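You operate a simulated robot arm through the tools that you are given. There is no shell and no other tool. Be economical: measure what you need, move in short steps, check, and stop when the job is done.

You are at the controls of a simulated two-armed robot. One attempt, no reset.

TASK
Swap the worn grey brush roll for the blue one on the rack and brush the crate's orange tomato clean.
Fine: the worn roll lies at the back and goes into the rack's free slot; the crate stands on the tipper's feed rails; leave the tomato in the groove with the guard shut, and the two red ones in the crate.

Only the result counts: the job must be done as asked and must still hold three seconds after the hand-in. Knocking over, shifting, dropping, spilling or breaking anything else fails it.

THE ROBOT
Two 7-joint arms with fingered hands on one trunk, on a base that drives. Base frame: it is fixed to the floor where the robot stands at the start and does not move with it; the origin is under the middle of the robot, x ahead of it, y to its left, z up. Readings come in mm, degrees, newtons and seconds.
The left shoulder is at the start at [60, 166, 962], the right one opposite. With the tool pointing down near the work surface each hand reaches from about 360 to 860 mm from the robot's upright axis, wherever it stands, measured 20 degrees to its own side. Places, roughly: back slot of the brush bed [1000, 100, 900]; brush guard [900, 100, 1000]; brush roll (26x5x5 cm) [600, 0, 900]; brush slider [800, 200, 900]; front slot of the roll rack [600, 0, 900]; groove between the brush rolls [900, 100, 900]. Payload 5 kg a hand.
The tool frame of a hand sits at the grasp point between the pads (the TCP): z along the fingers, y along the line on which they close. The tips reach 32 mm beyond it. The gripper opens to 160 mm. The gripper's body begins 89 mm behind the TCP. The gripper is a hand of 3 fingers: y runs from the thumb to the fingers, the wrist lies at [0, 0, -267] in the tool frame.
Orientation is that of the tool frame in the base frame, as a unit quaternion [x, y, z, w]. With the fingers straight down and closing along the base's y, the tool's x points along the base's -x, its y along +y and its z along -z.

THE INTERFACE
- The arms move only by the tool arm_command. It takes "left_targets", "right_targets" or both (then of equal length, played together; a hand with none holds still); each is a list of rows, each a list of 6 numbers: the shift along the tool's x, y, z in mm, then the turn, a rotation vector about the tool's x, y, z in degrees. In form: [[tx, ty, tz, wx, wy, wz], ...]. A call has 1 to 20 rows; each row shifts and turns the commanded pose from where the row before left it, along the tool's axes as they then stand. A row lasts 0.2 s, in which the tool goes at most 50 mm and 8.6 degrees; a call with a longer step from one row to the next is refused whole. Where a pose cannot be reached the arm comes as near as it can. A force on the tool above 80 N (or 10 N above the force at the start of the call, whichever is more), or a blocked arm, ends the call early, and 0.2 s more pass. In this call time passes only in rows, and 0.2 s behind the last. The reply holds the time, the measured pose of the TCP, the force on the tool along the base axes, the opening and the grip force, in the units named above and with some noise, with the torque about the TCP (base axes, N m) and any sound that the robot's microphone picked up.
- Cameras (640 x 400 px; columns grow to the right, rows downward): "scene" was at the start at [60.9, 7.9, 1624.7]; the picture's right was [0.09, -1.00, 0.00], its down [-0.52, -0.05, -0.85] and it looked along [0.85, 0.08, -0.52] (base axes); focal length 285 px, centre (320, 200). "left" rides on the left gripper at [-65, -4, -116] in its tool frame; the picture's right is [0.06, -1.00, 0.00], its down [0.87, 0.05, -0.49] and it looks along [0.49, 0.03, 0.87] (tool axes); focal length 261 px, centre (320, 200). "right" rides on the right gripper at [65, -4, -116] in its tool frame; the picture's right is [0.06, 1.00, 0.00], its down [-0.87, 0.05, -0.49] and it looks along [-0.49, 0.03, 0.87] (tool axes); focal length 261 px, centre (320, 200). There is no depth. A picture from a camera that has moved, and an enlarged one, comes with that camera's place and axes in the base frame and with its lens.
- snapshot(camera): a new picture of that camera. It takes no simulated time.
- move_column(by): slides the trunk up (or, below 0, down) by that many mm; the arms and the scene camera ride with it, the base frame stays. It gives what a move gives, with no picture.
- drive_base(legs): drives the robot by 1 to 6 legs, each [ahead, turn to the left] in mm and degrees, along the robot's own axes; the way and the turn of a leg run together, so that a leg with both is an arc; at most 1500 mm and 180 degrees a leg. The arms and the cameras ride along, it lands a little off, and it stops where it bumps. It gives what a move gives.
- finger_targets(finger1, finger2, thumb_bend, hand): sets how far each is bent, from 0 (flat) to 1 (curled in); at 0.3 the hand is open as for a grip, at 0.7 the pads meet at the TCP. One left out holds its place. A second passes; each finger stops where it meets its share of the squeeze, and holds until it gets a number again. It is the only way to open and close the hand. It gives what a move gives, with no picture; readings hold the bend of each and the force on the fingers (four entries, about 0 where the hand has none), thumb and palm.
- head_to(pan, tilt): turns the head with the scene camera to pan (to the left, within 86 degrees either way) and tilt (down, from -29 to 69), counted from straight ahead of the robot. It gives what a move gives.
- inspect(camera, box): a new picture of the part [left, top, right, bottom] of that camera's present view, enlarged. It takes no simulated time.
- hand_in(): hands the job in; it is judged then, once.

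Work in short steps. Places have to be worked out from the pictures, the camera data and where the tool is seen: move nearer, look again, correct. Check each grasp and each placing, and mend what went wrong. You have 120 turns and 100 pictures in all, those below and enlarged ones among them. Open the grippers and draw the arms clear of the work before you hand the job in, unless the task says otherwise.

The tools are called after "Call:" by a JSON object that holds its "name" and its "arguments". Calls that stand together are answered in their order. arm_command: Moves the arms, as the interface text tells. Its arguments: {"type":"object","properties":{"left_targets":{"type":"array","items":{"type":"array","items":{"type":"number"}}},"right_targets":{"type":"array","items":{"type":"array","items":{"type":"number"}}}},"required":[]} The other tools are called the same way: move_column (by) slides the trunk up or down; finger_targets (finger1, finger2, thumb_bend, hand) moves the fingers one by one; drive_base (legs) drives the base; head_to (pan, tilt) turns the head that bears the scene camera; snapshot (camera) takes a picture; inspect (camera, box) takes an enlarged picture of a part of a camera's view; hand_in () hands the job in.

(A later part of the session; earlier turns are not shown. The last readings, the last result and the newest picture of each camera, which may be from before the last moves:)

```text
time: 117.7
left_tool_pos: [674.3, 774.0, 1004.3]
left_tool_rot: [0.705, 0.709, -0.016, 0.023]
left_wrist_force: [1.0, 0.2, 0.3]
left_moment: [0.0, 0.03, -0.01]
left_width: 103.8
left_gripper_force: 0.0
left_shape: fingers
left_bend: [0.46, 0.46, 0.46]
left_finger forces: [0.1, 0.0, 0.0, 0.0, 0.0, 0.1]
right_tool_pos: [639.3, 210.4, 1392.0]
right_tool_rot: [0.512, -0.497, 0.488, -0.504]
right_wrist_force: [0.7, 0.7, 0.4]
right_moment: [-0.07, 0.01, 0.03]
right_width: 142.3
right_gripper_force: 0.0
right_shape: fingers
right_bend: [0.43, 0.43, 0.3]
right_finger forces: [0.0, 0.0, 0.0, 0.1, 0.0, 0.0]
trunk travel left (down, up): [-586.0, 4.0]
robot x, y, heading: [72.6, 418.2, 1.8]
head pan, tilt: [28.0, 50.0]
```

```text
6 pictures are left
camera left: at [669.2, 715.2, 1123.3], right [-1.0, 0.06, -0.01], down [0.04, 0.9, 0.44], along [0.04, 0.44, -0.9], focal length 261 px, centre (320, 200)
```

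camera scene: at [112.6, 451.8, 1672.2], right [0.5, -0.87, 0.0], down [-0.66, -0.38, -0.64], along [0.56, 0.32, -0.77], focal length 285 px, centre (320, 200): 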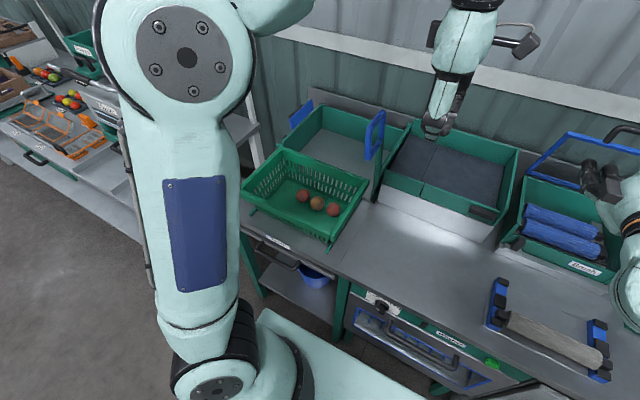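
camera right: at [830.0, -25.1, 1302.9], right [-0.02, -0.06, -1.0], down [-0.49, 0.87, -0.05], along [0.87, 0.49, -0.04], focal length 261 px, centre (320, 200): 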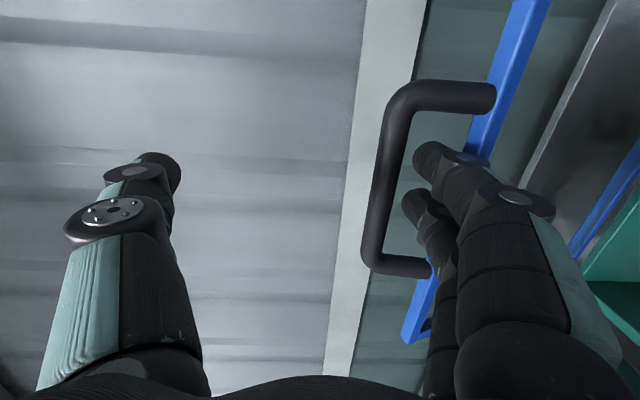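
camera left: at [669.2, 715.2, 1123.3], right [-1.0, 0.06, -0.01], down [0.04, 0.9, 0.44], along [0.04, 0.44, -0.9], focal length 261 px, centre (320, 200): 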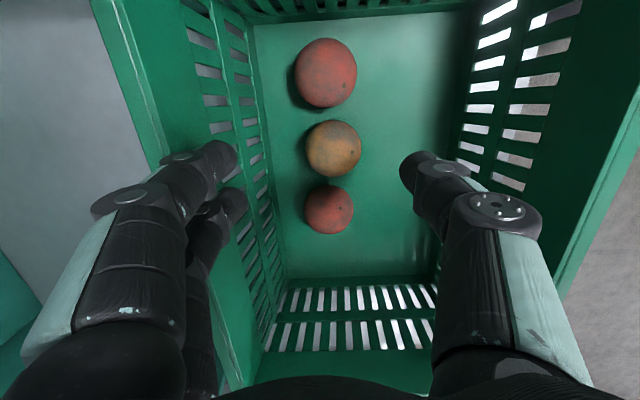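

The orange fruit is at about [665, 779, 882]. I narrow the opening to ~85 mm, centre above it and descend to z≈900.

Call:
{"name": "finger_targets", "arguments": {"hand": "left", "thumb_bend": 0.5, "finger1": 0.5, "finger2": 0.5}}

Call:
{"name": "arm_command", "arguments": {"left_targets": [[10.8, -10, 4, 0, 0, 0], [0, 0, 37, 0, 0, 0], [0, 0, 37, 0, 0, 0], [0, 0, 24, 0, 0, 0]]}}

Call:
{"name": "finger_targets", "arguments": {"hand": "left", "thumb_bend": 0.65, "finger1": 0.65, "finger2": 0.65}}

```text
time: 118.7
left_tool_pos: [672.9, 773.2, 1006.0]
left_tool_rot: [0.705, 0.709, -0.015, 0.024]
left_wrist_force: [-0.3, -1.0, 0.1]
left_moment: [-0.03, 0.0, 0.02]
left_width: 87.8
left_gripper_force: 0.1
left_shape: fingers
left_bend: [0.5, 0.5, 0.5]
left_finger forces: [0.0, 0.1, 0.1, 0.0, 0.0, 0.0]
right_tool_pos: [638.7, 209.8, 1393.8]
right_tool_rot: [0.512, -0.496, 0.489, -0.503]
right_wrist_force: [0.7, 0.3, -0.2]
right_moment: [0.04, -0.04, 0.02]
right_width: 142.2
right_gripper_force: 0.0
right_shape: fingers
right_bend: [0.43, 0.43, 0.3]
right_finger forces: [0.0, 0.0, 0.1, 0.0, 0.1, 0.1]
trunk travel left (down, up): [-586.0, 4.0]
robot x, y, heading: [75.8, 416.0, 1.6]
head pan, tilt: [28.0, 50.0]
```

```text
time: 119.7
left_tool_pos: [663.4, 778.7, 907.4]
left_tool_rot: [0.705, 0.709, -0.012, 0.025]
left_wrist_force: [1.2, 2.4, 29.0]
left_moment: [0.23, 1.66, -0.16]
left_width: 88.8
left_gripper_force: 14.9
left_shape: fingers
left_bend: [0.5, 0.5, 0.51]
left_finger forces: [0.0, 0.1, 0.1, 0.0, 29.0, 0.0]
right_tool_pos: [636.2, 207.7, 1395.5]
right_tool_rot: [0.511, -0.496, 0.489, -0.504]
right_wrist_force: [-0.2, 0.3, -0.3]
right_moment: [0.0, 0.0, 0.03]
right_width: 142.0
right_gripper_force: 0.0
right_shape: fingers
right_bend: [0.43, 0.43, 0.3]
right_finger forces: [0.0, 0.0, 0.0, 0.0, 0.0, 0.1]
trunk travel left (down, up): [-586.0, 4.0]
robot x, y, heading: [72.4, 414.0, 1.7]
head pan, tilt: [28.0, 50.0]
```

```text
time: 120.7
left_tool_pos: [661.2, 778.0, 905.0]
left_tool_rot: [0.705, 0.709, -0.014, 0.025]
left_wrist_force: [-7.8, 0.2, 38.8]
left_moment: [0.23, 1.73, 0.05]
left_width: 47.7
left_gripper_force: 27.3
left_shape: fingers
left_bend: [0.63, 0.62, 0.63]
left_finger forces: [2.5, 7.6, 0.0, 0.0, 43.9, 0.0]
right_tool_pos: [636.3, 209.4, 1395.6]
right_tool_rot: [0.511, -0.496, 0.489, -0.504]
right_wrist_force: [1.1, -0.4, 0.0]
right_moment: [0.02, 0.01, -0.02]
right_width: 142.0
right_gripper_force: 0.0
right_shape: fingers
right_bend: [0.43, 0.43, 0.3]
right_finger forces: [0.0, 0.0, 0.1, 0.1, 0.0, 0.1]
trunk travel left (down, up): [-586.0, 4.0]
robot x, y, heading: [75.8, 414.4, 2.0]
head pan, tilt: [28.0, 50.0]
```

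The thumb touches the crate floor; the fruit is between the pads (48 mm). I lift 5 mm to relieve, then check the grip.

Call:
{"name": "arm_command", "arguments": {"left_targets": [[0, 0, -6, 0, 0, 0], [0, 0, -8, 0, 0, 0]]}}

Call:
{"name": "inspect", "arguments": {"camera": "left", "box": [160, 60, 480, 260]}}

```text
time: 121.3
left_tool_pos: [661.3, 780.6, 915.6]
left_tool_rot: [0.706, 0.708, -0.016, 0.023]
left_wrist_force: [-0.1, -0.5, 0.4]
left_moment: [0.0, -0.01, -0.03]
left_width: 46.6
left_gripper_force: 9.4
left_shape: fingers
left_bend: [0.62, 0.61, 0.62]
left_finger forces: [4.4, 5.5, 0.0, 0.1, 9.7, 0.0]
right_tool_pos: [638.1, 208.3, 1394.4]
right_tool_rot: [0.512, -0.496, 0.488, -0.503]
right_wrist_force: [1.0, 1.0, -0.2]
right_moment: [-0.02, 0.02, 0.01]
right_width: 142.4
right_gripper_force: 0.1
right_shape: fingers
right_bend: [0.43, 0.43, 0.3]
right_finger forces: [0.0, 0.0, 0.0, 0.0, 0.0, 0.0]
trunk travel left (down, up): [-586.0, 4.0]
robot x, y, heading: [74.6, 412.9, 1.4]
head pan, tilt: [28.0, 50.0]
```

```text
2.00 times, centred on (320, 160) of left
camera zoom: at [656.9, 722.3, 1035.3], right [-1.0, 0.06, -0.01], down [0.05, 0.9, 0.44], along [0.04, 0.44, -0.9], focal length 521 px, centre (320, 280)
```

zoom: 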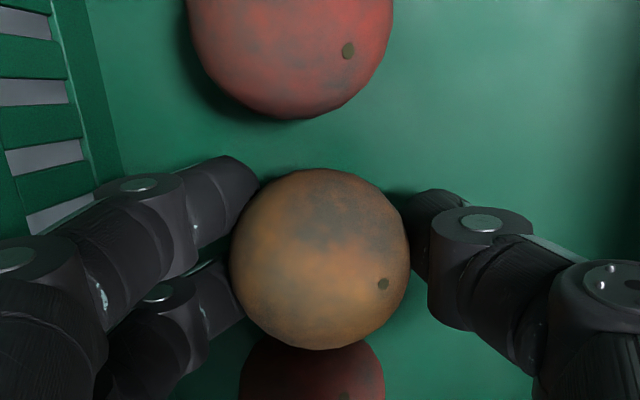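

The orange fruit is held with ~10 N, and the red ones are undisturbed. I lift it out the way I came, clear of the handle.

Call:
{"name": "arm_command", "arguments": {"left_targets": [[0, 0, -20, 0, 0, 0], [0, 0, -45, 0, 0, 0], [0, 0, -45, 0, 0, 0], [0, 0, -45, 0, 0, 0], [0, 0, -45, 0, 0, 0], [0, 0, -45, 0, 0, 0], [0, -36, -20, 0, 0, 0], [0, -36, -20, 0, 0, 0], [0, -36, -20, 0, 0, 0], [-35, -5, -30, 0, 0, 0], [-35, -5, -30, 0, 0, 0], [-35, 0, -30, 0, 0, 0], [-35, 0, -30, 0, 0, 0], [-35, 0, -30, 0, 0, 0]]}}

Call:
{"name": "drive_base", "arguments": {"legs": [[0, 58.3], [-480, 0], [0, -60], [300, 0]]}}

```text
time: 124.3
left_tool_pos: [540.3, 632.1, 1383.7]
left_tool_rot: [0.705, 0.709, -0.015, 0.022]
left_wrist_force: [-0.5, 0.4, -1.3]
left_moment: [0.01, -0.01, -0.01]
left_width: 46.0
left_gripper_force: 10.1
left_shape: fingers
left_bend: [0.62, 0.61, 0.62]
left_finger forces: [4.4, 5.6, 0.0, 0.1, 9.2, 0.0]
right_tool_pos: [639.0, 209.2, 1393.2]
right_tool_rot: [0.512, -0.496, 0.488, -0.504]
right_wrist_force: [0.3, 0.1, 0.5]
right_moment: [0.04, -0.03, -0.01]
right_width: 141.9
right_gripper_force: 0.0
right_shape: fingers
right_bend: [0.43, 0.43, 0.3]
right_finger forces: [0.0, 0.0, 0.1, 0.0, 0.0, 0.1]
trunk travel left (down, up): [-586.0, 4.0]
robot x, y, heading: [75.7, 421.0, 1.6]
head pan, tilt: [28.0, 50.0]
```

```text
time: 134.2
left_tool_pos: [607.2, 178.6, 1381.5]
left_tool_rot: [0.729, 0.684, -0.018, 0.023]
left_wrist_force: [0.5, 0.4, -1.9]
left_moment: [0.03, 0.05, -0.03]
left_width: 45.7
left_gripper_force: 9.2
left_shape: fingers
left_bend: [0.62, 0.61, 0.62]
left_finger forces: [4.3, 5.3, 0.0, 0.0, 8.8, 0.1]
right_tool_pos: [675.8, -249.9, 1393.0]
right_tool_rot: [-0.494, 0.514, -0.505, 0.486]
right_wrist_force: [-0.5, 0.6, -1.1]
right_moment: [-0.02, 0.01, 0.0]
right_width: 141.7
right_gripper_force: 0.1
right_shape: fingers
right_bend: [0.43, 0.43, 0.3]
right_finger forces: [0.0, 0.0, 0.1, 0.0, 0.0, 0.0]
trunk travel left (down, up): [-586.0, 4.0]
robot x, y, heading: [124.0, -9.8, -2.3]
head pan, tilt: [28.0, 50.0]
```

The base is at x 124, heading −2.3°. I correct the heading, move 20 mm ahead, and turn the hand so that it closes along y (thin side towards the guard).

Call:
{"name": "drive_base", "arguments": {"legs": [[22, 2.3]]}}

Call:
{"name": "arm_command", "arguments": {"left_targets": [[0, 0, 0, 0, 0, -8.3], [0, 0, 0, 0, 0, -8.3], [0, 0, 0, 0, 0, -8.3], [0, 0, 0, 0, 0, -8.3], [0, 0, 0, 0, 0, -8.3], [0, 0, 0, 0, 0, -8.3], [0, 0, 0, 0, 0, -8.3], [0, 0, 0, 0, 0, -8.3], [0, 0, 0, 0, 0, -8.3], [0, 0, 0, 0, 0, -8.3], [0, 0, 0, 0, 0, -8.3], [0, 0, 0, -3.3, 0, 0]]}}

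```text
time: 135.0
left_tool_pos: [622.3, 197.3, 1380.8]
left_tool_rot: [0.715, 0.699, -0.017, 0.023]
left_wrist_force: [1.1, 0.3, -1.7]
left_moment: [-0.03, 0.1, 0.02]
left_width: 45.8
left_gripper_force: 9.5
left_shape: fingers
left_bend: [0.62, 0.61, 0.62]
left_finger forces: [4.3, 5.3, 0.1, 0.0, 8.8, 0.1]
right_tool_pos: [708.6, -228.9, 1393.0]
right_tool_rot: [0.506, -0.503, 0.495, -0.496]
right_wrist_force: [1.8, -0.1, -0.3]
right_moment: [-0.01, -0.01, -0.04]
right_width: 142.0
right_gripper_force: 0.0
right_shape: fingers
right_bend: [0.43, 0.43, 0.3]
right_finger forces: [0.1, 0.0, 0.1, 0.1, 0.1, 0.1]
trunk travel left (down, up): [-586.0, 4.0]
robot x, y, heading: [149.2, -6.0, -0.1]
head pan, tilt: [28.0, 50.0]
```

```text
time: 137.6
left_tool_pos: [620.8, 196.9, 1380.8]
left_tool_rot: [0.0, 1.0, 0.002, 0.005]
left_wrist_force: [0.1, -0.6, 0.1]
left_moment: [0.02, -0.02, -0.03]
left_width: 45.8
left_gripper_force: 9.2
left_shape: fingers
left_bend: [0.62, 0.61, 0.62]
left_finger forces: [4.2, 5.4, 0.1, 0.1, 8.7, 0.0]
right_tool_pos: [705.8, -230.9, 1394.1]
right_tool_rot: [0.504, -0.503, 0.496, -0.497]
right_wrist_force: [0.1, -0.6, 0.1]
right_moment: [0.01, 0.02, 0.04]
right_width: 142.1
right_gripper_force: 0.0
right_shape: fingers
right_bend: [0.43, 0.43, 0.3]
right_finger forces: [0.0, 0.1, 0.0, 0.0, 0.0, 0.0]
trunk travel left (down, up): [-586.0, 4.0]
robot x, y, heading: [145.2, -8.7, -0.1]
head pan, tilt: [28.0, 50.0]
```

The hand is upright and closes along y. I tilt it 12° to keep the wrist clear of the open guard and bring the fruit above the groove.

Call:
{"name": "arm_command", "arguments": {"left_targets": [[0, 0, 0, 0, -6, 0], [0, 0, 0, 0, -6, 0], [-19.2, -13.4, 33.9, 0, 0, 0], [-19.2, -13.4, 33.9, 0, 0, 0], [-19.2, -13.4, 33.9, 0, 0, 0], [-19.2, -13.4, 33.9, 0, 0, 0], [-19.2, -13.4, 33.9, 0, 0, 0], [-19.2, -13.4, 33.9, 0, 0, 0], [-19.2, -13.4, 33.9, 0, 0, 0], [-19.2, -13.4, 33.9, 0, 0, 0], [-19.2, -13.4, 33.9, 0, 0, 0], [-19.2, -13.4, 33.9, 0, 0, 0], [-19.2, -13.4, 33.9, 0, 0, 0], [-1, 0, 31, 0, 0, 0], [-1, 0, 31, 0, 0, 0]]}}

Call:
{"name": "head_to", "arguments": {"pan": 3, "tilt": 50}}

Call:
{"name": "inspect", "arguments": {"camera": "scene", "box": [260, 90, 380, 210]}}

```text
time: 140.8
left_tool_pos: [924.1, 49.2, 1006.6]
left_tool_rot: [0.0, 0.994, 0.002, 0.108]
left_wrist_force: [0.1, -0.7, -1.9]
left_moment: [0.03, 0.04, 0.03]
left_width: 45.7
left_gripper_force: 9.4
left_shape: fingers
left_bend: [0.62, 0.61, 0.63]
left_finger forces: [4.3, 5.4, 0.0, 0.0, 8.6, 0.1]
right_tool_pos: [707.1, -230.3, 1394.4]
right_tool_rot: [0.505, -0.504, 0.496, -0.496]
right_wrist_force: [-0.2, -0.4, -0.3]
right_moment: [-0.01, -0.05, 0.03]
right_width: 141.9
right_gripper_force: 0.1
right_shape: fingers
right_bend: [0.43, 0.43, 0.3]
right_finger forces: [0.0, 0.0, 0.0, 0.1, 0.0, 0.0]
trunk travel left (down, up): [-586.0, 4.0]
robot x, y, heading: [147.4, -9.3, -0.1]
head pan, tilt: [28.0, 50.0]
```

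```text
time: 141.7
left_tool_pos: [923.9, 49.2, 1008.2]
left_tool_rot: [0.0, 0.994, 0.002, 0.108]
left_wrist_force: [-0.2, 0.2, -0.6]
left_moment: [-0.03, -0.03, 0.02]
left_width: 45.8
left_gripper_force: 8.8
left_shape: fingers
left_bend: [0.62, 0.61, 0.63]
left_finger forces: [4.2, 5.4, 0.0, 0.1, 8.6, 0.0]
right_tool_pos: [706.6, -229.5, 1393.7]
right_tool_rot: [0.505, -0.504, 0.496, -0.496]
right_wrist_force: [-0.6, 0.1, -0.3]
right_moment: [0.02, -0.05, -0.02]
right_width: 142.0
right_gripper_force: 0.1
right_shape: fingers
right_bend: [0.43, 0.43, 0.3]
right_finger forces: [0.1, 0.1, 0.0, 0.1, 0.0, 0.1]
trunk travel left (down, up): [-586.0, 4.0]
robot x, y, heading: [143.4, -6.7, 0.1]
head pan, tilt: [3.0, 50.0]
```

```text
3.33 times, centred on (320, 150) of scene
camera zoom: at [195.9, -4.8, 1672.2], right [0.05, -1.0, 0.0], down [-0.77, -0.04, -0.64], along [0.64, 0.03, -0.77], focal length 951 px, centre (320, 367)
```

zoom: 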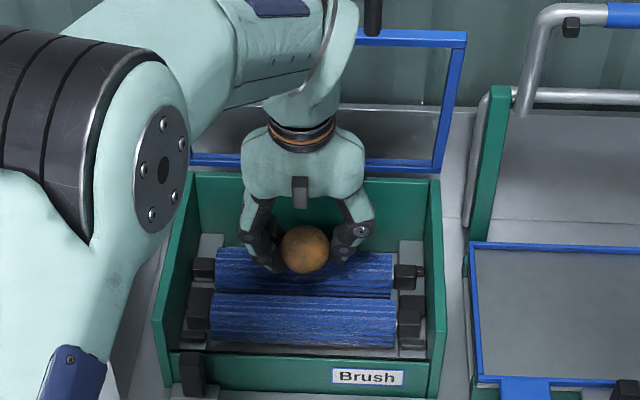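

The fruit is at about [937, 47, 975]; the groove is at x≈928. I shift 9 mm back and lower gently until it is carried.

Call:
{"name": "arm_command", "arguments": {"left_targets": [[11.4, 1, 9.8, 0, 0, 0], [0.9, 0, 3.9, 0, 0, 0], [0.9, 0, 3.9, 0, 0, 0]]}}

Call:
{"name": "arm_command", "arguments": {"left_targets": [[0.6, 0, 3, 0, 0, 0]]}}

```text
time: 142.4
left_tool_pos: [914.6, 51.6, 984.2]
left_tool_rot: [0.0, 0.994, 0.001, 0.109]
left_wrist_force: [-0.3, -0.5, -0.6]
left_moment: [-0.05, -0.01, 0.02]
left_width: 45.6
left_gripper_force: 9.4
left_shape: fingers
left_bend: [0.62, 0.61, 0.63]
left_finger forces: [4.2, 5.5, 0.0, 0.0, 8.6, 0.0]
right_tool_pos: [706.6, -229.0, 1394.2]
right_tool_rot: [0.505, -0.504, 0.495, -0.496]
right_wrist_force: [0.4, -0.1, -0.7]
right_moment: [0.01, -0.01, 0.0]
right_width: 142.0
right_gripper_force: 0.0
right_shape: fingers
right_bend: [0.43, 0.43, 0.3]
right_finger forces: [0.0, 0.0, 0.0, 0.0, 0.0, 0.1]
trunk travel left (down, up): [-586.0, 4.0]
robot x, y, heading: [146.6, -8.8, 0.1]
head pan, tilt: [3.0, 50.0]
```

```text
time: 142.8
left_tool_pos: [914.5, 49.9, 980.1]
left_tool_rot: [0.001, 0.994, 0.001, 0.11]
left_wrist_force: [0.2, 0.3, 1.3]
left_moment: [-0.01, -0.03, -0.03]
left_width: 45.7
left_gripper_force: 9.4
left_shape: fingers
left_bend: [0.62, 0.61, 0.63]
left_finger forces: [4.3, 6.3, 0.1, 0.0, 8.6, 0.0]
right_tool_pos: [706.8, -230.9, 1393.0]
right_tool_rot: [0.504, -0.504, 0.495, -0.497]
right_wrist_force: [-0.3, 0.7, 0.9]
right_moment: [0.0, -0.02, -0.01]
right_width: 142.2
right_gripper_force: 0.0
right_shape: fingers
right_bend: [0.43, 0.43, 0.3]
right_finger forces: [0.0, 0.1, 0.0, 0.0, 0.0, 0.1]
trunk travel left (down, up): [-586.0, 4.0]
robot x, y, heading: [151.3, -6.6, 0.4]
head pan, tilt: [3.0, 50.0]
```

First contact shows (+1.3 N). I lower 3 mm more to confirm that both rolls carry it.

Call:
{"name": "arm_command", "arguments": {"left_targets": [[0.6, 0, 3, 0, 0, 0]]}}

Call:
{"name": "inspect", "arguments": {"camera": "left", "box": [160, 40, 480, 240]}}

```text
time: 143.2
left_tool_pos: [916.5, 51.4, 978.9]
left_tool_rot: [0.001, 0.994, 0.001, 0.111]
left_wrist_force: [3.4, 0.8, 12.4]
left_moment: [0.53, -0.03, -0.11]
left_width: 45.5
left_gripper_force: 15.8
left_shape: fingers
left_bend: [0.62, 0.63, 0.63]
left_finger forces: [3.6, 20.2, 0.0, 0.0, 8.7, 0.1]
right_tool_pos: [707.0, -229.8, 1394.8]
right_tool_rot: [0.504, -0.504, 0.496, -0.497]
right_wrist_force: [-0.1, -0.7, 0.1]
right_moment: [0.02, 0.01, -0.03]
right_width: 142.0
right_gripper_force: 0.1
right_shape: fingers
right_bend: [0.43, 0.43, 0.3]
right_finger forces: [0.1, 0.0, 0.1, 0.0, 0.0, 0.0]
trunk travel left (down, up): [-586.0, 4.0]
robot x, y, heading: [143.8, -6.6, 0.2]
head pan, tilt: [3.0, 50.0]
```

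```text
2.00 times, centred on (320, 140) of left
camera zoom: at [953.6, 45.9, 1107.0], right [-0.06, -1.0, -0.02], down [-0.96, 0.06, 0.29], along [-0.28, 0.03, -0.96], focal length 521 px, centre (320, 320)
```

zoom: 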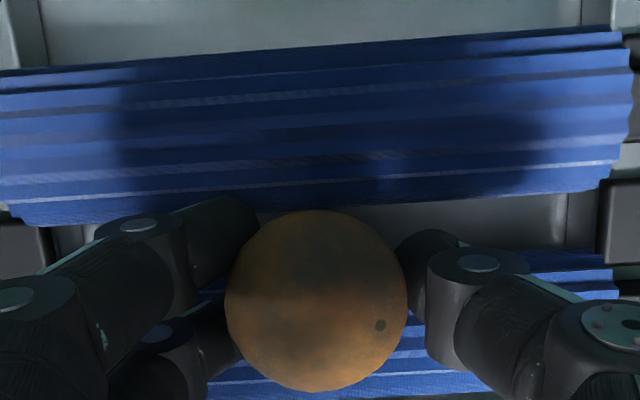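

The view shows the fruit above the front roll; the gap centre is at x≈930 and the fruit at ≈914. I raise 12 mm, shift 16 mm ahead, and lower again.

Call:
{"name": "arm_command", "arguments": {"left_targets": [[-2.6, 0, -11.7, 0, 0, 0], [-15.6, 0, 3.4, 0, 0, 0], [1.7, 0, 7.8, 0, 0, 0]]}}

Call:
{"name": "arm_command", "arguments": {"left_targets": [[0.9, 0, 3.9, 0, 0, 0], [0.9, 0, 3.9, 0, 0, 0]]}}

```text
time: 144.1
left_tool_pos: [929.6, 50.8, 981.7]
left_tool_rot: [0.0, 0.994, 0.002, 0.11]
left_wrist_force: [0.1, -0.2, -0.2]
left_moment: [0.02, 0.04, -0.01]
left_width: 45.3
left_gripper_force: 9.7
left_shape: fingers
left_bend: [0.62, 0.62, 0.63]
left_finger forces: [4.5, 5.3, 0.0, 0.0, 8.3, 0.1]
right_tool_pos: [705.7, -229.2, 1394.4]
right_tool_rot: [0.504, -0.503, 0.495, -0.497]
right_wrist_force: [-0.3, -0.3, -0.1]
right_moment: [0.0, -0.03, 0.0]
right_width: 142.5
right_gripper_force: 0.1
right_shape: fingers
right_bend: [0.43, 0.43, 0.3]
right_finger forces: [0.1, 0.0, 0.1, 0.1, 0.1, 0.0]
trunk travel left (down, up): [-586.0, 4.0]
robot x, y, heading: [144.5, -5.0, 0.1]
head pan, tilt: [3.0, 50.0]
```

```text
time: 144.7
left_tool_pos: [929.4, 51.9, 973.6]
left_tool_rot: [0.0, 0.994, 0.001, 0.109]
left_wrist_force: [-0.6, -0.5, 0.6]
left_moment: [0.0, -0.03, 0.02]
left_width: 45.3
left_gripper_force: 10.0
left_shape: fingers
left_bend: [0.62, 0.62, 0.63]
left_finger forces: [5.5, 5.4, 0.0, 0.0, 8.2, 0.0]
right_tool_pos: [706.3, -229.9, 1393.5]
right_tool_rot: [0.504, -0.503, 0.496, -0.496]
right_wrist_force: [-0.3, 0.9, 0.1]
right_moment: [-0.02, -0.02, 0.02]
right_width: 142.2
right_gripper_force: 0.1
right_shape: fingers
right_bend: [0.43, 0.43, 0.3]
right_finger forces: [0.0, 0.1, 0.0, 0.1, 0.0, 0.0]
trunk travel left (down, up): [-586.0, 4.0]
robot x, y, heading: [148.2, -7.6, -0.0]
head pan, tilt: [3.0, 50.0]
```

The forces are now balanced (finger pair just touching the back roll). I shift 3 mm back, go 3 mm lower, and release gently.

Call:
{"name": "arm_command", "arguments": {"left_targets": [[2.9, 0, -0.6, 0, 0, 0], [0.7, 0, 3, 0, 0, 0]]}}

Call:
{"name": "finger_targets", "arguments": {"hand": "left", "thumb_bend": 0.5, "finger1": 0.5, "finger2": 0.5}}

Call:
{"name": "inspect", "arguments": {"camera": "left", "box": [160, 40, 480, 240]}}

```text
time: 145.2
left_tool_pos: [926.1, 52.4, 972.4]
left_tool_rot: [0.001, 0.994, 0.0, 0.11]
left_wrist_force: [-2.4, 0.7, 9.6]
left_moment: [0.27, -0.19, 0.1]
left_width: 45.1
left_gripper_force: 14.7
left_shape: fingers
left_bend: [0.64, 0.62, 0.62]
left_finger forces: [15.6, 5.1, 0.1, 0.0, 9.1, 0.0]
right_tool_pos: [705.2, -229.9, 1393.8]
right_tool_rot: [0.504, -0.503, 0.496, -0.497]
right_wrist_force: [0.2, -0.1, 0.4]
right_moment: [0.0, -0.01, 0.02]
right_width: 141.9
right_gripper_force: 0.1
right_shape: fingers
right_bend: [0.43, 0.43, 0.3]
right_finger forces: [0.1, 0.1, 0.0, 0.1, 0.0, 0.1]
trunk travel left (down, up): [-586.0, 4.0]
robot x, y, heading: [148.6, -5.9, 0.2]
head pan, tilt: [3.0, 50.0]
```

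```text
time: 146.2
left_tool_pos: [926.5, 51.5, 969.6]
left_tool_rot: [0.001, 0.994, 0.002, 0.109]
left_wrist_force: [-2.6, -3.1, 12.3]
left_moment: [0.26, -0.3, 0.01]
left_width: 69.1
left_gripper_force: 5.9
left_shape: fingers
left_bend: [0.67, 0.5, 0.5]
left_finger forces: [12.4, 0.0, 0.1, 0.1, 0.0, 0.1]
right_tool_pos: [706.1, -230.9, 1395.5]
right_tool_rot: [0.505, -0.504, 0.496, -0.496]
right_wrist_force: [0.5, 0.8, -0.3]
right_moment: [0.02, 0.01, -0.02]
right_width: 141.9
right_gripper_force: 0.0
right_shape: fingers
right_bend: [0.43, 0.43, 0.3]
right_finger forces: [0.0, 0.1, 0.1, 0.1, 0.0, 0.1]
trunk travel left (down, up): [-586.0, 4.0]
robot x, y, heading: [146.8, -10.7, -0.1]
head pan, tilt: [3.0, 50.0]
```

```text
2.00 times, centred on (320, 140) of left
camera zoom: at [964.7, 47.5, 1097.6], right [-0.06, -1.0, -0.02], down [-0.96, 0.05, 0.29], along [-0.29, 0.03, -0.96], focal length 521 px, centre (320, 320)
```

zoom: 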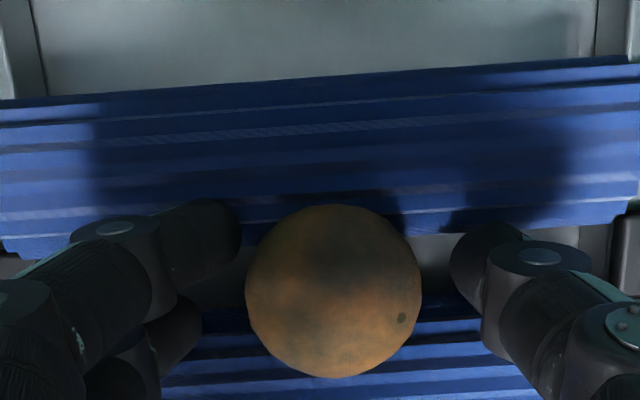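

The fruit rests in the groove, released. I raise the left hand straight up and take it back and to the left.

Call:
{"name": "arm_command", "arguments": {"left_targets": [[-2.1, 0, -9.8, 0, 0, 0], [-4.3, 0, -19.5, 0, 0, 0], [-6, 0, -30, 0, 0, 0], [0, 0, -45, 0, 0, 0], [20, 0, -40, 0, 0, 0], [30, 0, -35, 0, 0, 0], [40, 0, -25, 0, 0, 0], [40, 10, -25, 0, 0, 0], [40, 20, -20, 0, 0, 0], [25, 40, 0, 0, 0, 0], [10, 45, 0, 0, 0, 0], [0, 45, 0, 0, 0, 0], [0, 45, 0, 0, 0, 0], [0, 45, 0, 0, 0, 0], [0, 45, 0, 0, 0, 0]]}}

```text
time: 149.4
left_tool_pos: [687.8, 344.0, 1173.9]
left_tool_rot: [0.001, 0.994, 0.0, 0.109]
left_wrist_force: [1.2, 0.2, -0.3]
left_moment: [-0.01, 0.02, 0.01]
left_width: 86.6
left_gripper_force: 0.0
left_shape: fingers
left_bend: [0.5, 0.5, 0.5]
left_finger forces: [0.0, 0.1, 0.0, 0.0, 0.0, 0.0]
right_tool_pos: [706.1, -228.2, 1393.8]
right_tool_rot: [0.505, -0.503, 0.496, -0.496]
right_wrist_force: [-0.1, 0.7, -0.8]
right_moment: [-0.02, 0.0, 0.0]
right_width: 142.0
right_gripper_force: 0.0
right_shape: fingers
right_bend: [0.43, 0.43, 0.3]
right_finger forces: [0.1, 0.0, 0.1, 0.0, 0.0, 0.0]
trunk travel left (down, up): [-586.0, 4.0]
robot x, y, heading: [150.7, -6.5, -0.3]
head pan, tilt: [3.0, 50.0]
```

Now the guard. With the right hand pointing forward I will reach over the bar at about [977, 41, 1258] with the thumb and keep the curled fingers below it as a cage. First I station the hand in front of it.

Call:
{"name": "finger_targets", "arguments": {"hand": "right", "thumb_bend": 0.5, "finger1": 0.95, "finger2": 0.95}}

Call:
{"name": "arm_command", "arguments": {"right_targets": [[-33.5, 17, 21.8, 0, 0, 0], [-33.5, 17, 21.8, 0, 0, 0], [-33.5, 17, 21.8, 0, 0, 0], [-33.5, 17, 21.8, 0, 0, 0], [-33.5, 17, 21.8, 0, 0, 0], [-33.5, 17, 21.8, 0, 0, 0], [-33.5, 17, 21.8, 0, 0, 0], [-33.5, 17, 21.8, 0, 0, 0]]}}

Call:
{"name": "snapshot", "arguments": {"camera": "right"}}

```text
time: 150.4
left_tool_pos: [688.5, 343.1, 1173.8]
left_tool_rot: [0.001, 0.994, 0.001, 0.11]
left_wrist_force: [-0.3, -0.8, 0.0]
left_moment: [0.0, 0.02, -0.01]
left_width: 86.8
left_gripper_force: 0.2
left_shape: fingers
left_bend: [0.5, 0.5, 0.5]
left_finger forces: [0.0, 0.1, 0.1, 0.1, 0.0, 0.0]
right_tool_pos: [705.3, -229.9, 1394.4]
right_tool_rot: [0.504, -0.504, 0.496, -0.497]
right_wrist_force: [-0.7, -0.7, -0.2]
right_moment: [-0.03, 0.03, 0.0]
right_width: 48.3
right_gripper_force: 0.1
right_shape: fingers
right_bend: [0.95, 0.95, 0.5]
right_finger forces: [0.1, 0.0, 0.1, 0.0, 0.0, 0.0]
trunk travel left (down, up): [-586.0, 4.0]
robot x, y, heading: [149.2, -5.2, -0.0]
head pan, tilt: [3.0, 50.0]
```

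```text
time: 152.2
left_tool_pos: [688.9, 344.5, 1173.1]
left_tool_rot: [0.001, 0.994, 0.001, 0.109]
left_wrist_force: [0.4, 0.0, -0.2]
left_moment: [0.03, -0.04, 0.04]
left_width: 86.9
left_gripper_force: 0.0
left_shape: fingers
left_bend: [0.5, 0.5, 0.5]
left_finger forces: [0.1, 0.0, 0.1, 0.0, 0.1, 0.0]
right_tool_pos: [722.7, -205.5, 1383.2]
right_tool_rot: [0.505, -0.504, 0.496, -0.495]
right_wrist_force: [0.3, 0.3, -1.1]
right_moment: [-0.02, 0.0, -0.04]
right_width: 48.1
right_gripper_force: 0.2
right_shape: fingers
right_bend: [0.95, 0.95, 0.5]
right_finger forces: [0.0, 0.1, 0.0, 0.1, 0.0, 0.0]
right hand out of reach, approached as far as the arm can: row 1, 2, 3, 4, 5, 6, 7, 8
trunk travel left (down, up): [-586.0, 4.0]
robot x, y, heading: [146.4, -7.4, 0.1]
head pan, tilt: [3.0, 50.0]
```

```text
1 pictures are left
camera right: at [607.0, -270.4, 1388.4], right [-0.02, -0.06, -1.0], down [-0.49, 0.87, -0.05], along [0.87, 0.49, -0.05], focal length 261 px, centre (320, 200)
```

right: 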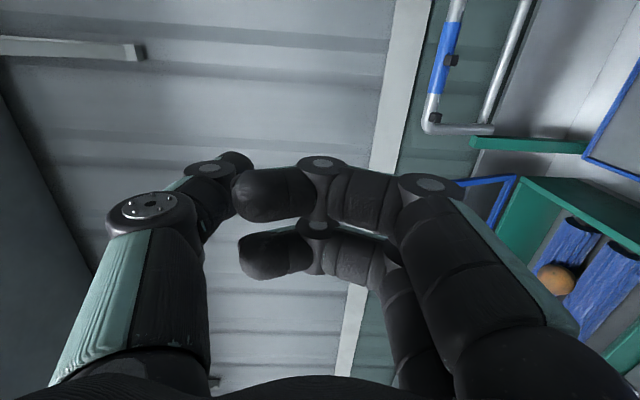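

The right arm is stuck at a limit in this posture, so I use the left hand for the guard instead: raise it, pitch it forward to ~22° below horizontal and roll it so that the fingers are on top and the thumb below.

Call:
{"name": "finger_targets", "arguments": {"hand": "left", "thumb_bend": 1.0, "finger1": 0.48, "finger2": 0.48}}

Call:
{"name": "arm_command", "arguments": {"left_targets": [[-40, 0, -28, 0, 0, 0], [-40, 0, -28, 0, 0, 0], [0, 0, 0, 0, -8, 0], [0, 0, 0, 0, -8, 0], [0, 0, 0, 0, -8, 0], [0, 0, 0, 0, -8, 0], [0, 0, 0, 0, -8, 0], [0, 0, 0, 0, -8, 0], [0, 0, 0, 0, -8, 0], [0, 0, 0, 0, 0, 8.2], [0, 0, 0, 0, 0, 8.2], [0, 0, 0, 0, 0, 8.2], [0, 0, 0, 0, 0, 8.2], [0, 0, 0, 0, 0, 8.2], [0, 0, 0, 0, 0, 8.2], [0, 0, 0, 0, 0, 8.2], [0, 0, 0, 0, 0, 8.2], [0, 0, 0, 0, 0, 8.2], [0, 0, 0, 0, 0, 8.2], [0, 0, 0, 0, 0, 8.2]]}}

```text
time: 153.2
left_tool_pos: [688.1, 343.1, 1172.7]
left_tool_rot: [0.0, 0.994, 0.0, 0.109]
left_wrist_force: [0.7, 0.6, -0.5]
left_moment: [-0.04, 0.02, -0.01]
left_width: 47.3
left_gripper_force: 0.0
left_shape: fingers
left_bend: [0.48, 0.48, 1.0]
left_finger forces: [0.1, 0.0, 0.1, 0.1, 0.0, 0.0]
right_tool_pos: [722.3, -204.8, 1382.5]
right_tool_rot: [0.505, -0.504, 0.495, -0.496]
right_wrist_force: [0.0, 0.0, -0.3]
right_moment: [0.0, -0.01, -0.01]
right_width: 48.0
right_gripper_force: 0.1
right_shape: fingers
right_bend: [0.95, 0.95, 0.5]
right_finger forces: [0.0, 0.1, 0.0, 0.0, 0.1, 0.1]
trunk travel left (down, up): [-586.0, 4.0]
robot x, y, heading: [149.9, -5.7, -0.0]
head pan, tilt: [3.0, 50.0]
```

```text
time: 157.4
left_tool_pos: [732.1, 360.2, 1270.1]
left_tool_rot: [0.623, 0.62, 0.349, 0.325]
left_wrist_force: [0.2, 0.2, -0.3]
left_moment: [0.01, 0.01, 0.0]
left_width: 47.5
left_gripper_force: 0.0
left_shape: fingers
left_bend: [0.48, 0.48, 1.0]
left_finger forces: [0.1, 0.0, 0.1, 0.0, 0.1, 0.0]
left hand out of reach, approached as far as the arm can: row 8, 9
right_tool_pos: [721.0, -204.2, 1382.4]
right_tool_rot: [0.505, -0.503, 0.496, -0.496]
right_wrist_force: [0.1, 0.2, 0.3]
right_moment: [0.02, 0.0, -0.01]
right_width: 47.9
right_gripper_force: 0.0
right_shape: fingers
right_bend: [0.95, 0.95, 0.5]
right_finger forces: [0.0, 0.0, 0.0, 0.1, 0.0, 0.0]
trunk travel left (down, up): [-586.0, 4.0]
robot x, y, heading: [147.6, -11.5, 0.2]
head pan, tilt: [3.0, 50.0]
```

The hand points 33° below horizontal with fingers on top. I bring it in front of and slightly above the bar.

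Call:
{"name": "arm_command", "arguments": {"left_targets": [[-35.5, 14.5, 11.6, 0, 0, 0], [-35.5, 14.5, 11.6, 0, 0, 0], [-35.5, 14.5, 11.6, 0, 0, 0], [-35.5, 14.5, 11.6, 0, 0, 0], [-35.5, 14.5, 11.6, 0, 0, 0], [-35.5, 14.5, 11.6, 0, 0, 0], [-35.5, 14.5, 11.6, 0, 0, 0], [-35.5, 14.5, 11.6, 0, 0, 0], [-35.5, 14.5, 11.6, 0, 0, 0]]}}

```text
time: 159.4
left_tool_pos: [895.6, 38.0, 1315.9]
left_tool_rot: [0.622, 0.621, 0.348, 0.325]
left_wrist_force: [1.1, -0.1, -1.1]
left_moment: [0.03, 0.02, 0.01]
left_width: 47.6
left_gripper_force: 0.0
left_shape: fingers
left_bend: [0.48, 0.48, 1.0]
left_finger forces: [0.0, 0.0, 0.0, 0.0, 0.0, 0.0]
right_tool_pos: [723.2, -206.5, 1382.0]
right_tool_rot: [0.505, -0.505, 0.495, -0.495]
right_wrist_force: [0.1, -0.4, -1.3]
right_moment: [0.01, -0.01, 0.07]
right_width: 48.1
right_gripper_force: 0.0
right_shape: fingers
right_bend: [0.95, 0.95, 0.5]
right_finger forces: [0.0, 0.0, 0.1, 0.1, 0.2, 0.0]
trunk travel left (down, up): [-586.0, 4.0]
robot x, y, heading: [144.3, -6.8, 0.1]
head pan, tilt: [3.0, 50.0]
```

Exactly in line: I advance 91 mm along the tool axis so the fingers pass over the bar, then curl them down behind it.

Call:
{"name": "arm_command", "arguments": {"left_targets": [[0, 0, 30.4, 0, 0, 0], [0, 0, 30.4, 0, 0, 0], [0, 0, 30.4, 0, 0, 0]]}}

Call:
{"name": "finger_targets", "arguments": {"hand": "left", "finger1": 0.75, "finger2": 0.75}}

```text
time: 160.2
left_tool_pos: [975.0, 45.5, 1263.1]
left_tool_rot: [0.621, 0.621, 0.349, 0.326]
left_wrist_force: [-0.6, 0.1, 0.3]
left_moment: [0.03, 0.02, -0.02]
left_width: 47.6
left_gripper_force: 0.1
left_shape: fingers
left_bend: [0.48, 0.48, 1.0]
left_finger forces: [0.1, 0.0, 0.0, 0.0, 0.0, 0.1]
right_tool_pos: [723.8, -206.0, 1381.2]
right_tool_rot: [-0.505, 0.505, -0.494, 0.496]
right_wrist_force: [1.0, 0.1, -0.1]
right_moment: [-0.03, -0.05, -0.04]
right_width: 48.4
right_gripper_force: 0.1
right_shape: fingers
right_bend: [0.95, 0.95, 0.5]
right_finger forces: [0.1, 0.0, 0.1, 0.1, 0.0, 0.0]
trunk travel left (down, up): [-586.0, 4.0]
robot x, y, heading: [145.0, -5.8, -0.0]
head pan, tilt: [3.0, 50.0]
```

```text
time: 161.2
left_tool_pos: [972.3, 45.9, 1262.6]
left_tool_rot: [0.621, 0.622, 0.348, 0.325]
left_wrist_force: [0.4, 0.1, -0.2]
left_moment: [0.01, 0.0, 0.02]
left_width: 36.2
left_gripper_force: 0.1
left_shape: fingers
left_bend: [0.74, 0.74, 1.0]
left_finger forces: [0.1, 0.0, 0.0, 0.0, 0.0, 0.1]
right_tool_pos: [723.1, -206.7, 1382.2]
right_tool_rot: [0.505, -0.504, 0.495, -0.496]
right_wrist_force: [0.2, -0.5, 0.0]
right_moment: [-0.02, -0.01, 0.01]
right_width: 47.8
right_gripper_force: 0.1
right_shape: fingers
right_bend: [0.95, 0.95, 0.5]
right_finger forces: [0.0, 0.1, 0.1, 0.1, 0.1, 0.1]
trunk travel left (down, up): [-586.0, 4.0]
robot x, y, heading: [144.9, -8.5, -0.0]
head pan, tilt: [3.0, 50.0]
```

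Nothing touches yet. I pull back 25 mm along x and watch for the bar's load.

Call:
{"name": "arm_command", "arguments": {"left_targets": [[0, -8, -9, 0, 0, 0], [0, -8, -9, 0, 0, 0]]}}

```text
time: 161.8
left_tool_pos: [948.6, 42.8, 1260.6]
left_tool_rot: [0.621, 0.621, 0.349, 0.326]
left_wrist_force: [-0.2, -0.1, 0.6]
left_moment: [0.01, -0.01, -0.04]
left_width: 36.2
left_gripper_force: 0.7
left_shape: fingers
left_bend: [0.74, 0.74, 1.0]
left_finger forces: [0.1, 0.1, 0.0, 0.1, 0.0, 0.0]
right_tool_pos: [720.3, -206.6, 1383.3]
right_tool_rot: [0.505, -0.503, 0.495, -0.496]
right_wrist_force: [0.1, 0.2, -0.5]
right_moment: [0.01, -0.02, 0.01]
right_width: 48.2
right_gripper_force: 0.0
right_shape: fingers
right_bend: [0.95, 0.95, 0.5]
right_finger forces: [0.0, 0.0, 0.0, 0.1, 0.0, 0.0]
trunk travel left (down, up): [-586.0, 4.0]
robot x, y, heading: [150.6, -10.2, 0.0]
head pan, tilt: [3.0, 50.0]
```

Load is tiny (near balance). I follow the closing arc for three rows and look for the guard's weight on the hand.

Call:
{"name": "arm_command", "arguments": {"left_targets": [[0, -27.2, -21.7, 0, 0, 0], [0, -30.3, -17.3, 0, 0, 0], [0, -32, -12.6, 0, 0, 0]]}}

```text
time: 162.7
left_tool_pos: [856.9, 44.6, 1215.7]
left_tool_rot: [0.621, 0.622, 0.347, 0.326]
left_wrist_force: [-0.1, -1.0, 0.8]
left_moment: [-0.01, 0.01, 0.02]
left_width: 36.2
left_gripper_force: 0.0
left_shape: fingers
left_bend: [0.74, 0.74, 1.0]
left_finger forces: [0.0, 0.0, 0.1, 0.0, 0.0, 0.0]
right_tool_pos: [721.0, -204.3, 1382.2]
right_tool_rot: [0.505, -0.504, 0.495, -0.495]
right_wrist_force: [0.0, 0.4, 0.0]
right_moment: [-0.03, 0.0, -0.02]
right_width: 48.0
right_gripper_force: 0.1
right_shape: fingers
right_bend: [0.95, 0.95, 0.5]
right_finger forces: [0.1, 0.0, 0.1, 0.1, 0.0, 0.0]
trunk travel left (down, up): [-586.0, 4.0]
robot x, y, heading: [148.7, -5.2, -0.1]
head pan, tilt: [3.0, 50.0]
```

No load: the hook missed; a re-evaluation of the last right-hand view gives the guard at ~76° and the bar nearer x≈1000. I go back with open fingers and reach ~28 mm further before curling.

Call:
{"name": "finger_targets", "arguments": {"hand": "left", "finger1": 0.45, "finger2": 0.45}}

Call:
{"name": "arm_command", "arguments": {"left_targets": [[0, 39.4, -0.6, 0, 0, 0], [0, 39.4, -0.6, 0, 0, 0], [0, 39.4, -0.6, 0, 0, 0], [0, 0, 33, 0, 0, 0], [0, 0, 33, 0, 0, 0], [0, 0, 33, 0, 0, 0]]}}

Call:
{"name": "finger_targets", "arguments": {"hand": "left", "finger1": 0.78, "finger2": 0.78}}

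```text
time: 163.7
left_tool_pos: [855.9, 45.9, 1214.1]
left_tool_rot: [0.621, 0.622, 0.349, 0.325]
left_wrist_force: [0.2, 0.4, -0.3]
left_moment: [0.04, 0.02, 0.01]
left_width: 49.3
left_gripper_force: 0.2
left_shape: fingers
left_bend: [0.45, 0.45, 1.0]
left_finger forces: [0.0, 0.1, 0.0, 0.1, 0.0, 0.0]
right_tool_pos: [722.5, -205.6, 1382.8]
right_tool_rot: [-0.504, 0.505, -0.495, 0.496]
right_wrist_force: [-0.9, -0.2, 0.1]
right_moment: [0.02, 0.01, -0.01]
right_width: 48.4
right_gripper_force: 0.0
right_shape: fingers
right_bend: [0.95, 0.95, 0.5]
right_finger forces: [0.0, 0.0, 0.0, 0.0, 0.0, 0.1]
trunk travel left (down, up): [-586.0, 4.0]
robot x, y, heading: [148.9, -3.2, -0.1]
head pan, tilt: [3.0, 50.0]
```

```text
time: 165.1
left_tool_pos: [1003.2, 46.7, 1257.5]
left_tool_rot: [0.622, 0.622, 0.347, 0.325]
left_wrist_force: [1.1, 0.3, -0.5]
left_moment: [-0.03, 0.02, 0.0]
left_width: 49.8
left_gripper_force: 0.1
left_shape: fingers
left_bend: [0.45, 0.45, 1.0]
left_finger forces: [0.0, 0.1, 0.1, 0.0, 0.0, 0.0]
right_tool_pos: [722.7, -206.3, 1381.6]
right_tool_rot: [0.505, -0.505, 0.494, -0.495]
right_wrist_force: [0.3, -0.5, 0.0]
right_moment: [0.03, -0.02, 0.01]
right_width: 48.3
right_gripper_force: 0.1
right_shape: fingers
right_bend: [0.95, 0.95, 0.5]
right_finger forces: [0.1, 0.1, 0.0, 0.0, 0.1, 0.0]
trunk travel left (down, up): [-586.0, 4.0]
robot x, y, heading: [156.1, -5.7, -0.3]
head pan, tilt: [3.0, 50.0]
```

```text
time: 166.1
left_tool_pos: [1002.1, 46.3, 1259.1]
left_tool_rot: [0.621, 0.622, 0.349, 0.326]
left_wrist_force: [-0.1, -0.6, -0.2]
left_moment: [0.0, 0.0, -0.02]
left_width: 35.0
left_gripper_force: 0.1
left_shape: fingers
left_bend: [0.77, 0.77, 1.0]
left_finger forces: [0.0, 0.0, 0.0, 0.0, 0.0, 0.0]
right_tool_pos: [722.9, -205.1, 1382.6]
right_tool_rot: [0.505, -0.504, 0.495, -0.496]
right_wrist_force: [-0.2, 0.3, -0.2]
right_moment: [0.01, 0.01, -0.01]
right_width: 48.4
right_gripper_force: 0.1
right_shape: fingers
right_bend: [0.95, 0.95, 0.5]
right_finger forces: [0.1, 0.1, 0.0, 0.0, 0.1, 0.0]
trunk travel left (down, up): [-586.0, 4.0]
robot x, y, heading: [146.7, -7.8, -0.3]
head pan, tilt: [3.0, 50.0]
```

Again no contact, so the bar must be elsewhere. I spend the last picture on the left camera to locate it.

Call:
{"name": "snapshot", "arguments": {"camera": "left"}}

```text
0 pictures are left
camera left: at [905.0, -22.3, 1316.9], right [-0.55, 0.08, -0.83], down [-0.4, 0.85, 0.34], along [0.74, 0.51, -0.44], focal length 261 px, centre (320, 200)
```

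left: 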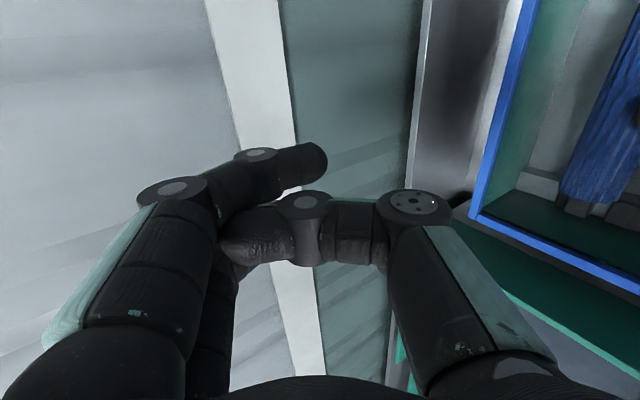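

The view shows the guard frame lying horizontal (left rail from [1025, 187] to [888, 184] at z≈1008): my pull has shut it. Next I operate the slider by feel: I draw the hand back, roll it so it closes along y, and make a fist.

Call:
{"name": "arm_command", "arguments": {"left_targets": [[0, 10, -35, 0, 0, 0], [0, -19, -38, 0, 0, 0], [0, -22, -36, 0, 0, 0], [0, -22, -36, 0, 0, 0], [0, -22, -36, 0, 0, 0], [0, -22, -36, 0, 0, 0], [0, 0, 0, 0, 0, -8.2], [0, 0, 0, 0, 0, -8.2], [0, 0, 0, 0, 0, -8.2], [0, 0, 0, 0, 0, -8.2], [0, 0, 0, 0, 0, -8.2], [0, 0, 0, 0, 0, -8.2], [0, 0, 0, 0, 0, -8.2], [0, 0, 0, 0, 0, -8.2], [0, 0, 0, 0, 0, -8.2], [0, 0, 0, 0, 0, -8.2], [0, 0, 0, 0, 0, -8]]}}

Call:
{"name": "finger_targets", "arguments": {"hand": "left", "thumb_bend": 0.7, "finger1": 0.7, "finger2": 0.7}}

```text
time: 169.7
left_tool_pos: [768.5, 41.5, 1296.8]
left_tool_rot: [-0.002, 0.879, 0.015, 0.476]
left_wrist_force: [-1.2, 0.3, 0.5]
left_moment: [0.02, -0.01, -0.03]
left_width: 35.5
left_gripper_force: 0.1
left_shape: fingers
left_bend: [0.77, 0.77, 1.0]
left_finger forces: [0.0, 0.0, 0.0, 0.0, 0.1, 0.0]
right_tool_pos: [722.4, -205.2, 1380.8]
right_tool_rot: [0.505, -0.504, 0.496, -0.495]
right_wrist_force: [0.5, 0.0, 0.4]
right_moment: [0.01, 0.0, -0.01]
right_width: 48.5
right_gripper_force: 0.1
right_shape: fingers
right_bend: [0.95, 0.95, 0.5]
right_finger forces: [0.0, 0.0, 0.0, 0.0, 0.0, 0.0]
trunk travel left (down, up): [-586.0, 4.0]
robot x, y, heading: [145.1, -6.9, -0.1]
head pan, tilt: [3.0, 50.0]
```

```text
time: 170.7
left_tool_pos: [768.7, 38.9, 1295.7]
left_tool_rot: [0.0, 0.879, 0.016, 0.477]
left_wrist_force: [0.0, 0.2, 0.5]
left_moment: [0.0, 0.01, 0.02]
left_width: 12.5
left_gripper_force: 0.0
left_shape: fingers
left_bend: [0.7, 0.7, 0.7]
left_finger forces: [0.0, 0.0, 0.0, 0.0, 0.0, 0.0]
right_tool_pos: [722.4, -206.1, 1383.3]
right_tool_rot: [0.504, -0.504, 0.496, -0.496]
right_wrist_force: [1.6, -0.4, -1.0]
right_moment: [-0.01, -0.01, -0.01]
right_width: 48.2
right_gripper_force: 0.0
right_shape: fingers
right_bend: [0.95, 0.95, 0.5]
right_finger forces: [0.1, 0.0, 0.0, 0.0, 0.0, 0.1]
trunk travel left (down, up): [-586.0, 4.0]
robot x, y, heading: [150.9, -8.4, 0.0]
head pan, tilt: [3.0, 50.0]
```

I bring the fist to the left of the slider knob (knob ≈ [797, 157, 895–950]), coming in from above on the robot's side.

Call:
{"name": "arm_command", "arguments": {"left_targets": [[30, 28.5, 13.8, 0, 0, 0], [30, 28.5, 13.8, 0, 0, 0], [30, 28.5, 13.8, 0, 0, 0], [30, 28.5, 13.8, 0, 0, 0], [30, 28.5, 13.8, 0, 0, 0], [30, 28.5, 13.8, 0, 0, 0], [30, -1.2, 24.9, 0, 0, 0], [30, -1.2, 24.9, 0, 0, 0], [30, -1.2, 24.9, 0, 0, 0], [30, -1.2, 24.9, 0, 0, 0]]}}

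```text
time: 172.8
left_tool_pos: [787.0, 223.9, 1055.9]
left_tool_rot: [0.0, 0.885, 0.014, 0.465]
left_wrist_force: [-4.0, -3.3, -0.8]
left_moment: [-0.07, 0.08, 0.0]
left_width: 12.4
left_gripper_force: 3.1
left_shape: fingers
left_bend: [0.7, 0.71, 0.7]
left_finger forces: [0.0, 5.2, 0.0, 0.1, 0.0, 0.0]
left hand out of reach, approached as far as the arm can: row 7, 8, 9, 10
right_tool_pos: [721.3, -206.6, 1382.8]
right_tool_rot: [0.505, -0.504, 0.494, -0.496]
right_wrist_force: [0.5, -0.2, 0.2]
right_moment: [0.0, 0.0, -0.01]
right_width: 48.2
right_gripper_force: 0.0
right_shape: fingers
right_bend: [0.95, 0.95, 0.5]
right_finger forces: [0.0, 0.0, 0.1, 0.0, 0.0, 0.0]
trunk travel left (down, up): [-586.0, 4.0]
robot x, y, heading: [147.8, -9.5, -0.1]
head pan, tilt: [3.0, 50.0]
```

The pose is too close to the shoulder. I raise the hand again and back the robot by 200 mm, then re-approach.

Call:
{"name": "arm_command", "arguments": {"left_targets": [[-30, 1.2, -24.9, 0, 0, 0], [-30, 1.2, -24.9, 0, 0, 0], [-30, 1.2, -24.9, 0, 0, 0], [-30, 1.2, -24.9, 0, 0, 0]]}}

Call:
{"name": "drive_base", "arguments": {"legs": [[-200, 0]]}}

```text
time: 173.8
left_tool_pos: [769.4, 227.7, 1211.8]
left_tool_rot: [0.0, 0.879, 0.015, 0.476]
left_wrist_force: [-0.4, -0.3, 0.1]
left_moment: [0.01, -0.02, 0.01]
left_width: 12.1
left_gripper_force: 0.0
left_shape: fingers
left_bend: [0.7, 0.7, 0.7]
left_finger forces: [0.1, 0.0, 0.1, 0.1, 0.1, 0.0]
right_tool_pos: [722.1, -205.5, 1381.8]
right_tool_rot: [-0.503, 0.505, -0.495, 0.496]
right_wrist_force: [-0.6, -0.4, 0.1]
right_moment: [0.04, -0.01, -0.01]
right_width: 48.2
right_gripper_force: 0.0
right_shape: fingers
right_bend: [0.95, 0.95, 0.5]
right_finger forces: [0.1, 0.0, 0.0, 0.1, 0.0, 0.1]
trunk travel left (down, up): [-586.0, 4.0]
robot x, y, heading: [149.1, -4.8, -0.1]
head pan, tilt: [3.0, 50.0]
```

```text
time: 175.4
left_tool_pos: [568.4, 226.6, 1211.9]
left_tool_rot: [0.001, 0.879, 0.015, 0.477]
left_wrist_force: [-0.8, 1.0, -0.1]
left_moment: [-0.02, -0.03, -0.01]
left_width: 12.4
left_gripper_force: 0.0
left_shape: fingers
left_bend: [0.7, 0.7, 0.7]
left_finger forces: [0.1, 0.1, 0.0, 0.1, 0.0, 0.0]
right_tool_pos: [521.0, -205.7, 1384.6]
right_tool_rot: [0.505, -0.504, 0.495, -0.496]
right_wrist_force: [0.4, 0.0, -0.1]
right_moment: [-0.03, -0.05, -0.02]
right_width: 48.2
right_gripper_force: 0.1
right_shape: fingers
right_bend: [0.95, 0.95, 0.5]
right_finger forces: [0.0, 0.1, 0.0, 0.0, 0.0, 0.0]
trunk travel left (down, up): [-586.0, 4.0]
robot x, y, heading: [-54.8, -2.4, -0.1]
head pan, tilt: [3.0, 50.0]
```

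Clear now. I lower the fist to the left of the knob from this farther stance.

Call:
{"name": "arm_command", "arguments": {"left_targets": [[15.1, -2.4, 38, 0, 0, 0], [15.1, -2.4, 38, 0, 0, 0], [15.1, -2.4, 38, 0, 0, 0], [15.1, -2.4, 38, 0, 0, 0], [15.1, -2.4, 38, 0, 0, 0], [15.1, -2.4, 38, 0, 0, 0], [15.1, -2.4, 38, 0, 0, 0], [15.1, -2.4, 38, 0, 0, 0]]}}

```text
time: 177.2
left_tool_pos: [771.4, 219.6, 957.2]
left_tool_rot: [0.001, 0.882, 0.015, 0.47]
left_wrist_force: [-4.4, -3.4, -1.8]
left_moment: [0.04, 0.06, -0.06]
left_width: 7.8
left_gripper_force: 2.7
left_shape: fingers
left_bend: [0.71, 0.7, 0.7]
left_finger forces: [5.3, 0.0, 0.0, 0.0, 0.0, 0.1]
left hand out of reach, approached as far as the arm can: row 7, 8
right_tool_pos: [522.3, -206.8, 1382.1]
right_tool_rot: [0.505, -0.504, 0.496, -0.496]
right_wrist_force: [-0.2, -0.6, 0.5]
right_moment: [0.0, -0.01, 0.03]
right_width: 48.2
right_gripper_force: 0.0
right_shape: fingers
right_bend: [0.95, 0.95, 0.5]
right_finger forces: [0.0, 0.0, 0.0, 0.0, 0.1, 0.0]
trunk travel left (down, up): [-586.0, 4.0]
robot x, y, heading: [-54.0, -6.8, -0.0]
head pan, tilt: [3.0, 50.0]
```

The fist is beside the knob (light touch on the left neighbour). I sweep towards −y and watch for the knob's resistance.

Call:
{"name": "arm_command", "arguments": {"left_targets": [[0, -25, 0, 0, 0, 0], [0, -25, 0, 0, 0, 0], [0, -25, 0, 0, 0, 0], [0, -25, 0, 0, 0, 0]]}}

```text
time: 178.2
left_tool_pos: [776.1, 118.0, 961.0]
left_tool_rot: [0.0, 0.88, 0.016, 0.474]
left_wrist_force: [-3.1, 1.5, 0.4]
left_moment: [-0.02, 0.05, -0.02]
left_width: 9.7
left_gripper_force: 1.4
left_shape: fingers
left_bend: [0.7, 0.7, 0.71]
left_finger forces: [0.1, 0.1, 0.0, 0.0, 2.7, 0.1]
left hand out of reach, approached as far as the arm can: row 3
right_tool_pos: [522.7, -205.8, 1383.2]
right_tool_rot: [0.505, -0.503, 0.496, -0.496]
right_wrist_force: [-0.8, -0.3, -0.3]
right_moment: [0.01, 0.01, 0.03]
right_width: 48.2
right_gripper_force: 0.1
right_shape: fingers
right_bend: [0.95, 0.95, 0.5]
right_finger forces: [0.1, 0.1, 0.0, 0.0, 0.0, 0.1]
trunk travel left (down, up): [-586.0, 4.0]
robot x, y, heading: [-51.1, -4.4, -0.1]
head pan, tilt: [3.0, 50.0]
```

The thumb side now reports a light load (about 2.7 N): the knob seems to be moving along. I keep sweeping to the right-hand end of the rail.

Call:
{"name": "arm_command", "arguments": {"left_targets": [[0, -25, 0, 0, 0, 0], [0, -25, 0, 0, 0, 0], [0, -25, 0, 0, 0, 0], [0, -25, 0, 0, 0, 0], [0, -25, 0, 0, 0, 0], [0, -25, 0, 0, 0, 0], [0, -20, 0, 0, 0, 0]]}}

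```text
time: 179.8
left_tool_pos: [778.5, -36.5, 952.0]
left_tool_rot: [-0.011, 0.881, 0.021, 0.473]
left_wrist_force: [-29.9, 48.4, -8.4]
left_moment: [0.13, 0.43, 1.32]
left_width: 10.2
left_gripper_force: 39.6
left_shape: fingers
left_bend: [0.68, 0.68, 0.76]
left_finger forces: [19.2, 16.4, 0.0, 0.1, 43.8, 0.1]
right_tool_pos: [521.5, -198.7, 1384.7]
right_tool_rot: [0.506, -0.502, 0.496, -0.495]
right_wrist_force: [-0.7, -0.1, 1.0]
right_moment: [0.01, 0.01, -0.02]
right_width: 48.2
right_gripper_force: 0.1
right_shape: fingers
right_bend: [0.95, 0.95, 0.5]
right_finger forces: [0.0, 0.0, 0.0, 0.1, 0.0, 0.0]
trunk travel left (down, up): [-586.0, 4.0]
robot x, y, heading: [-49.5, -6.3, 0.6]
head pan, tilt: [3.0, 50.0]
```

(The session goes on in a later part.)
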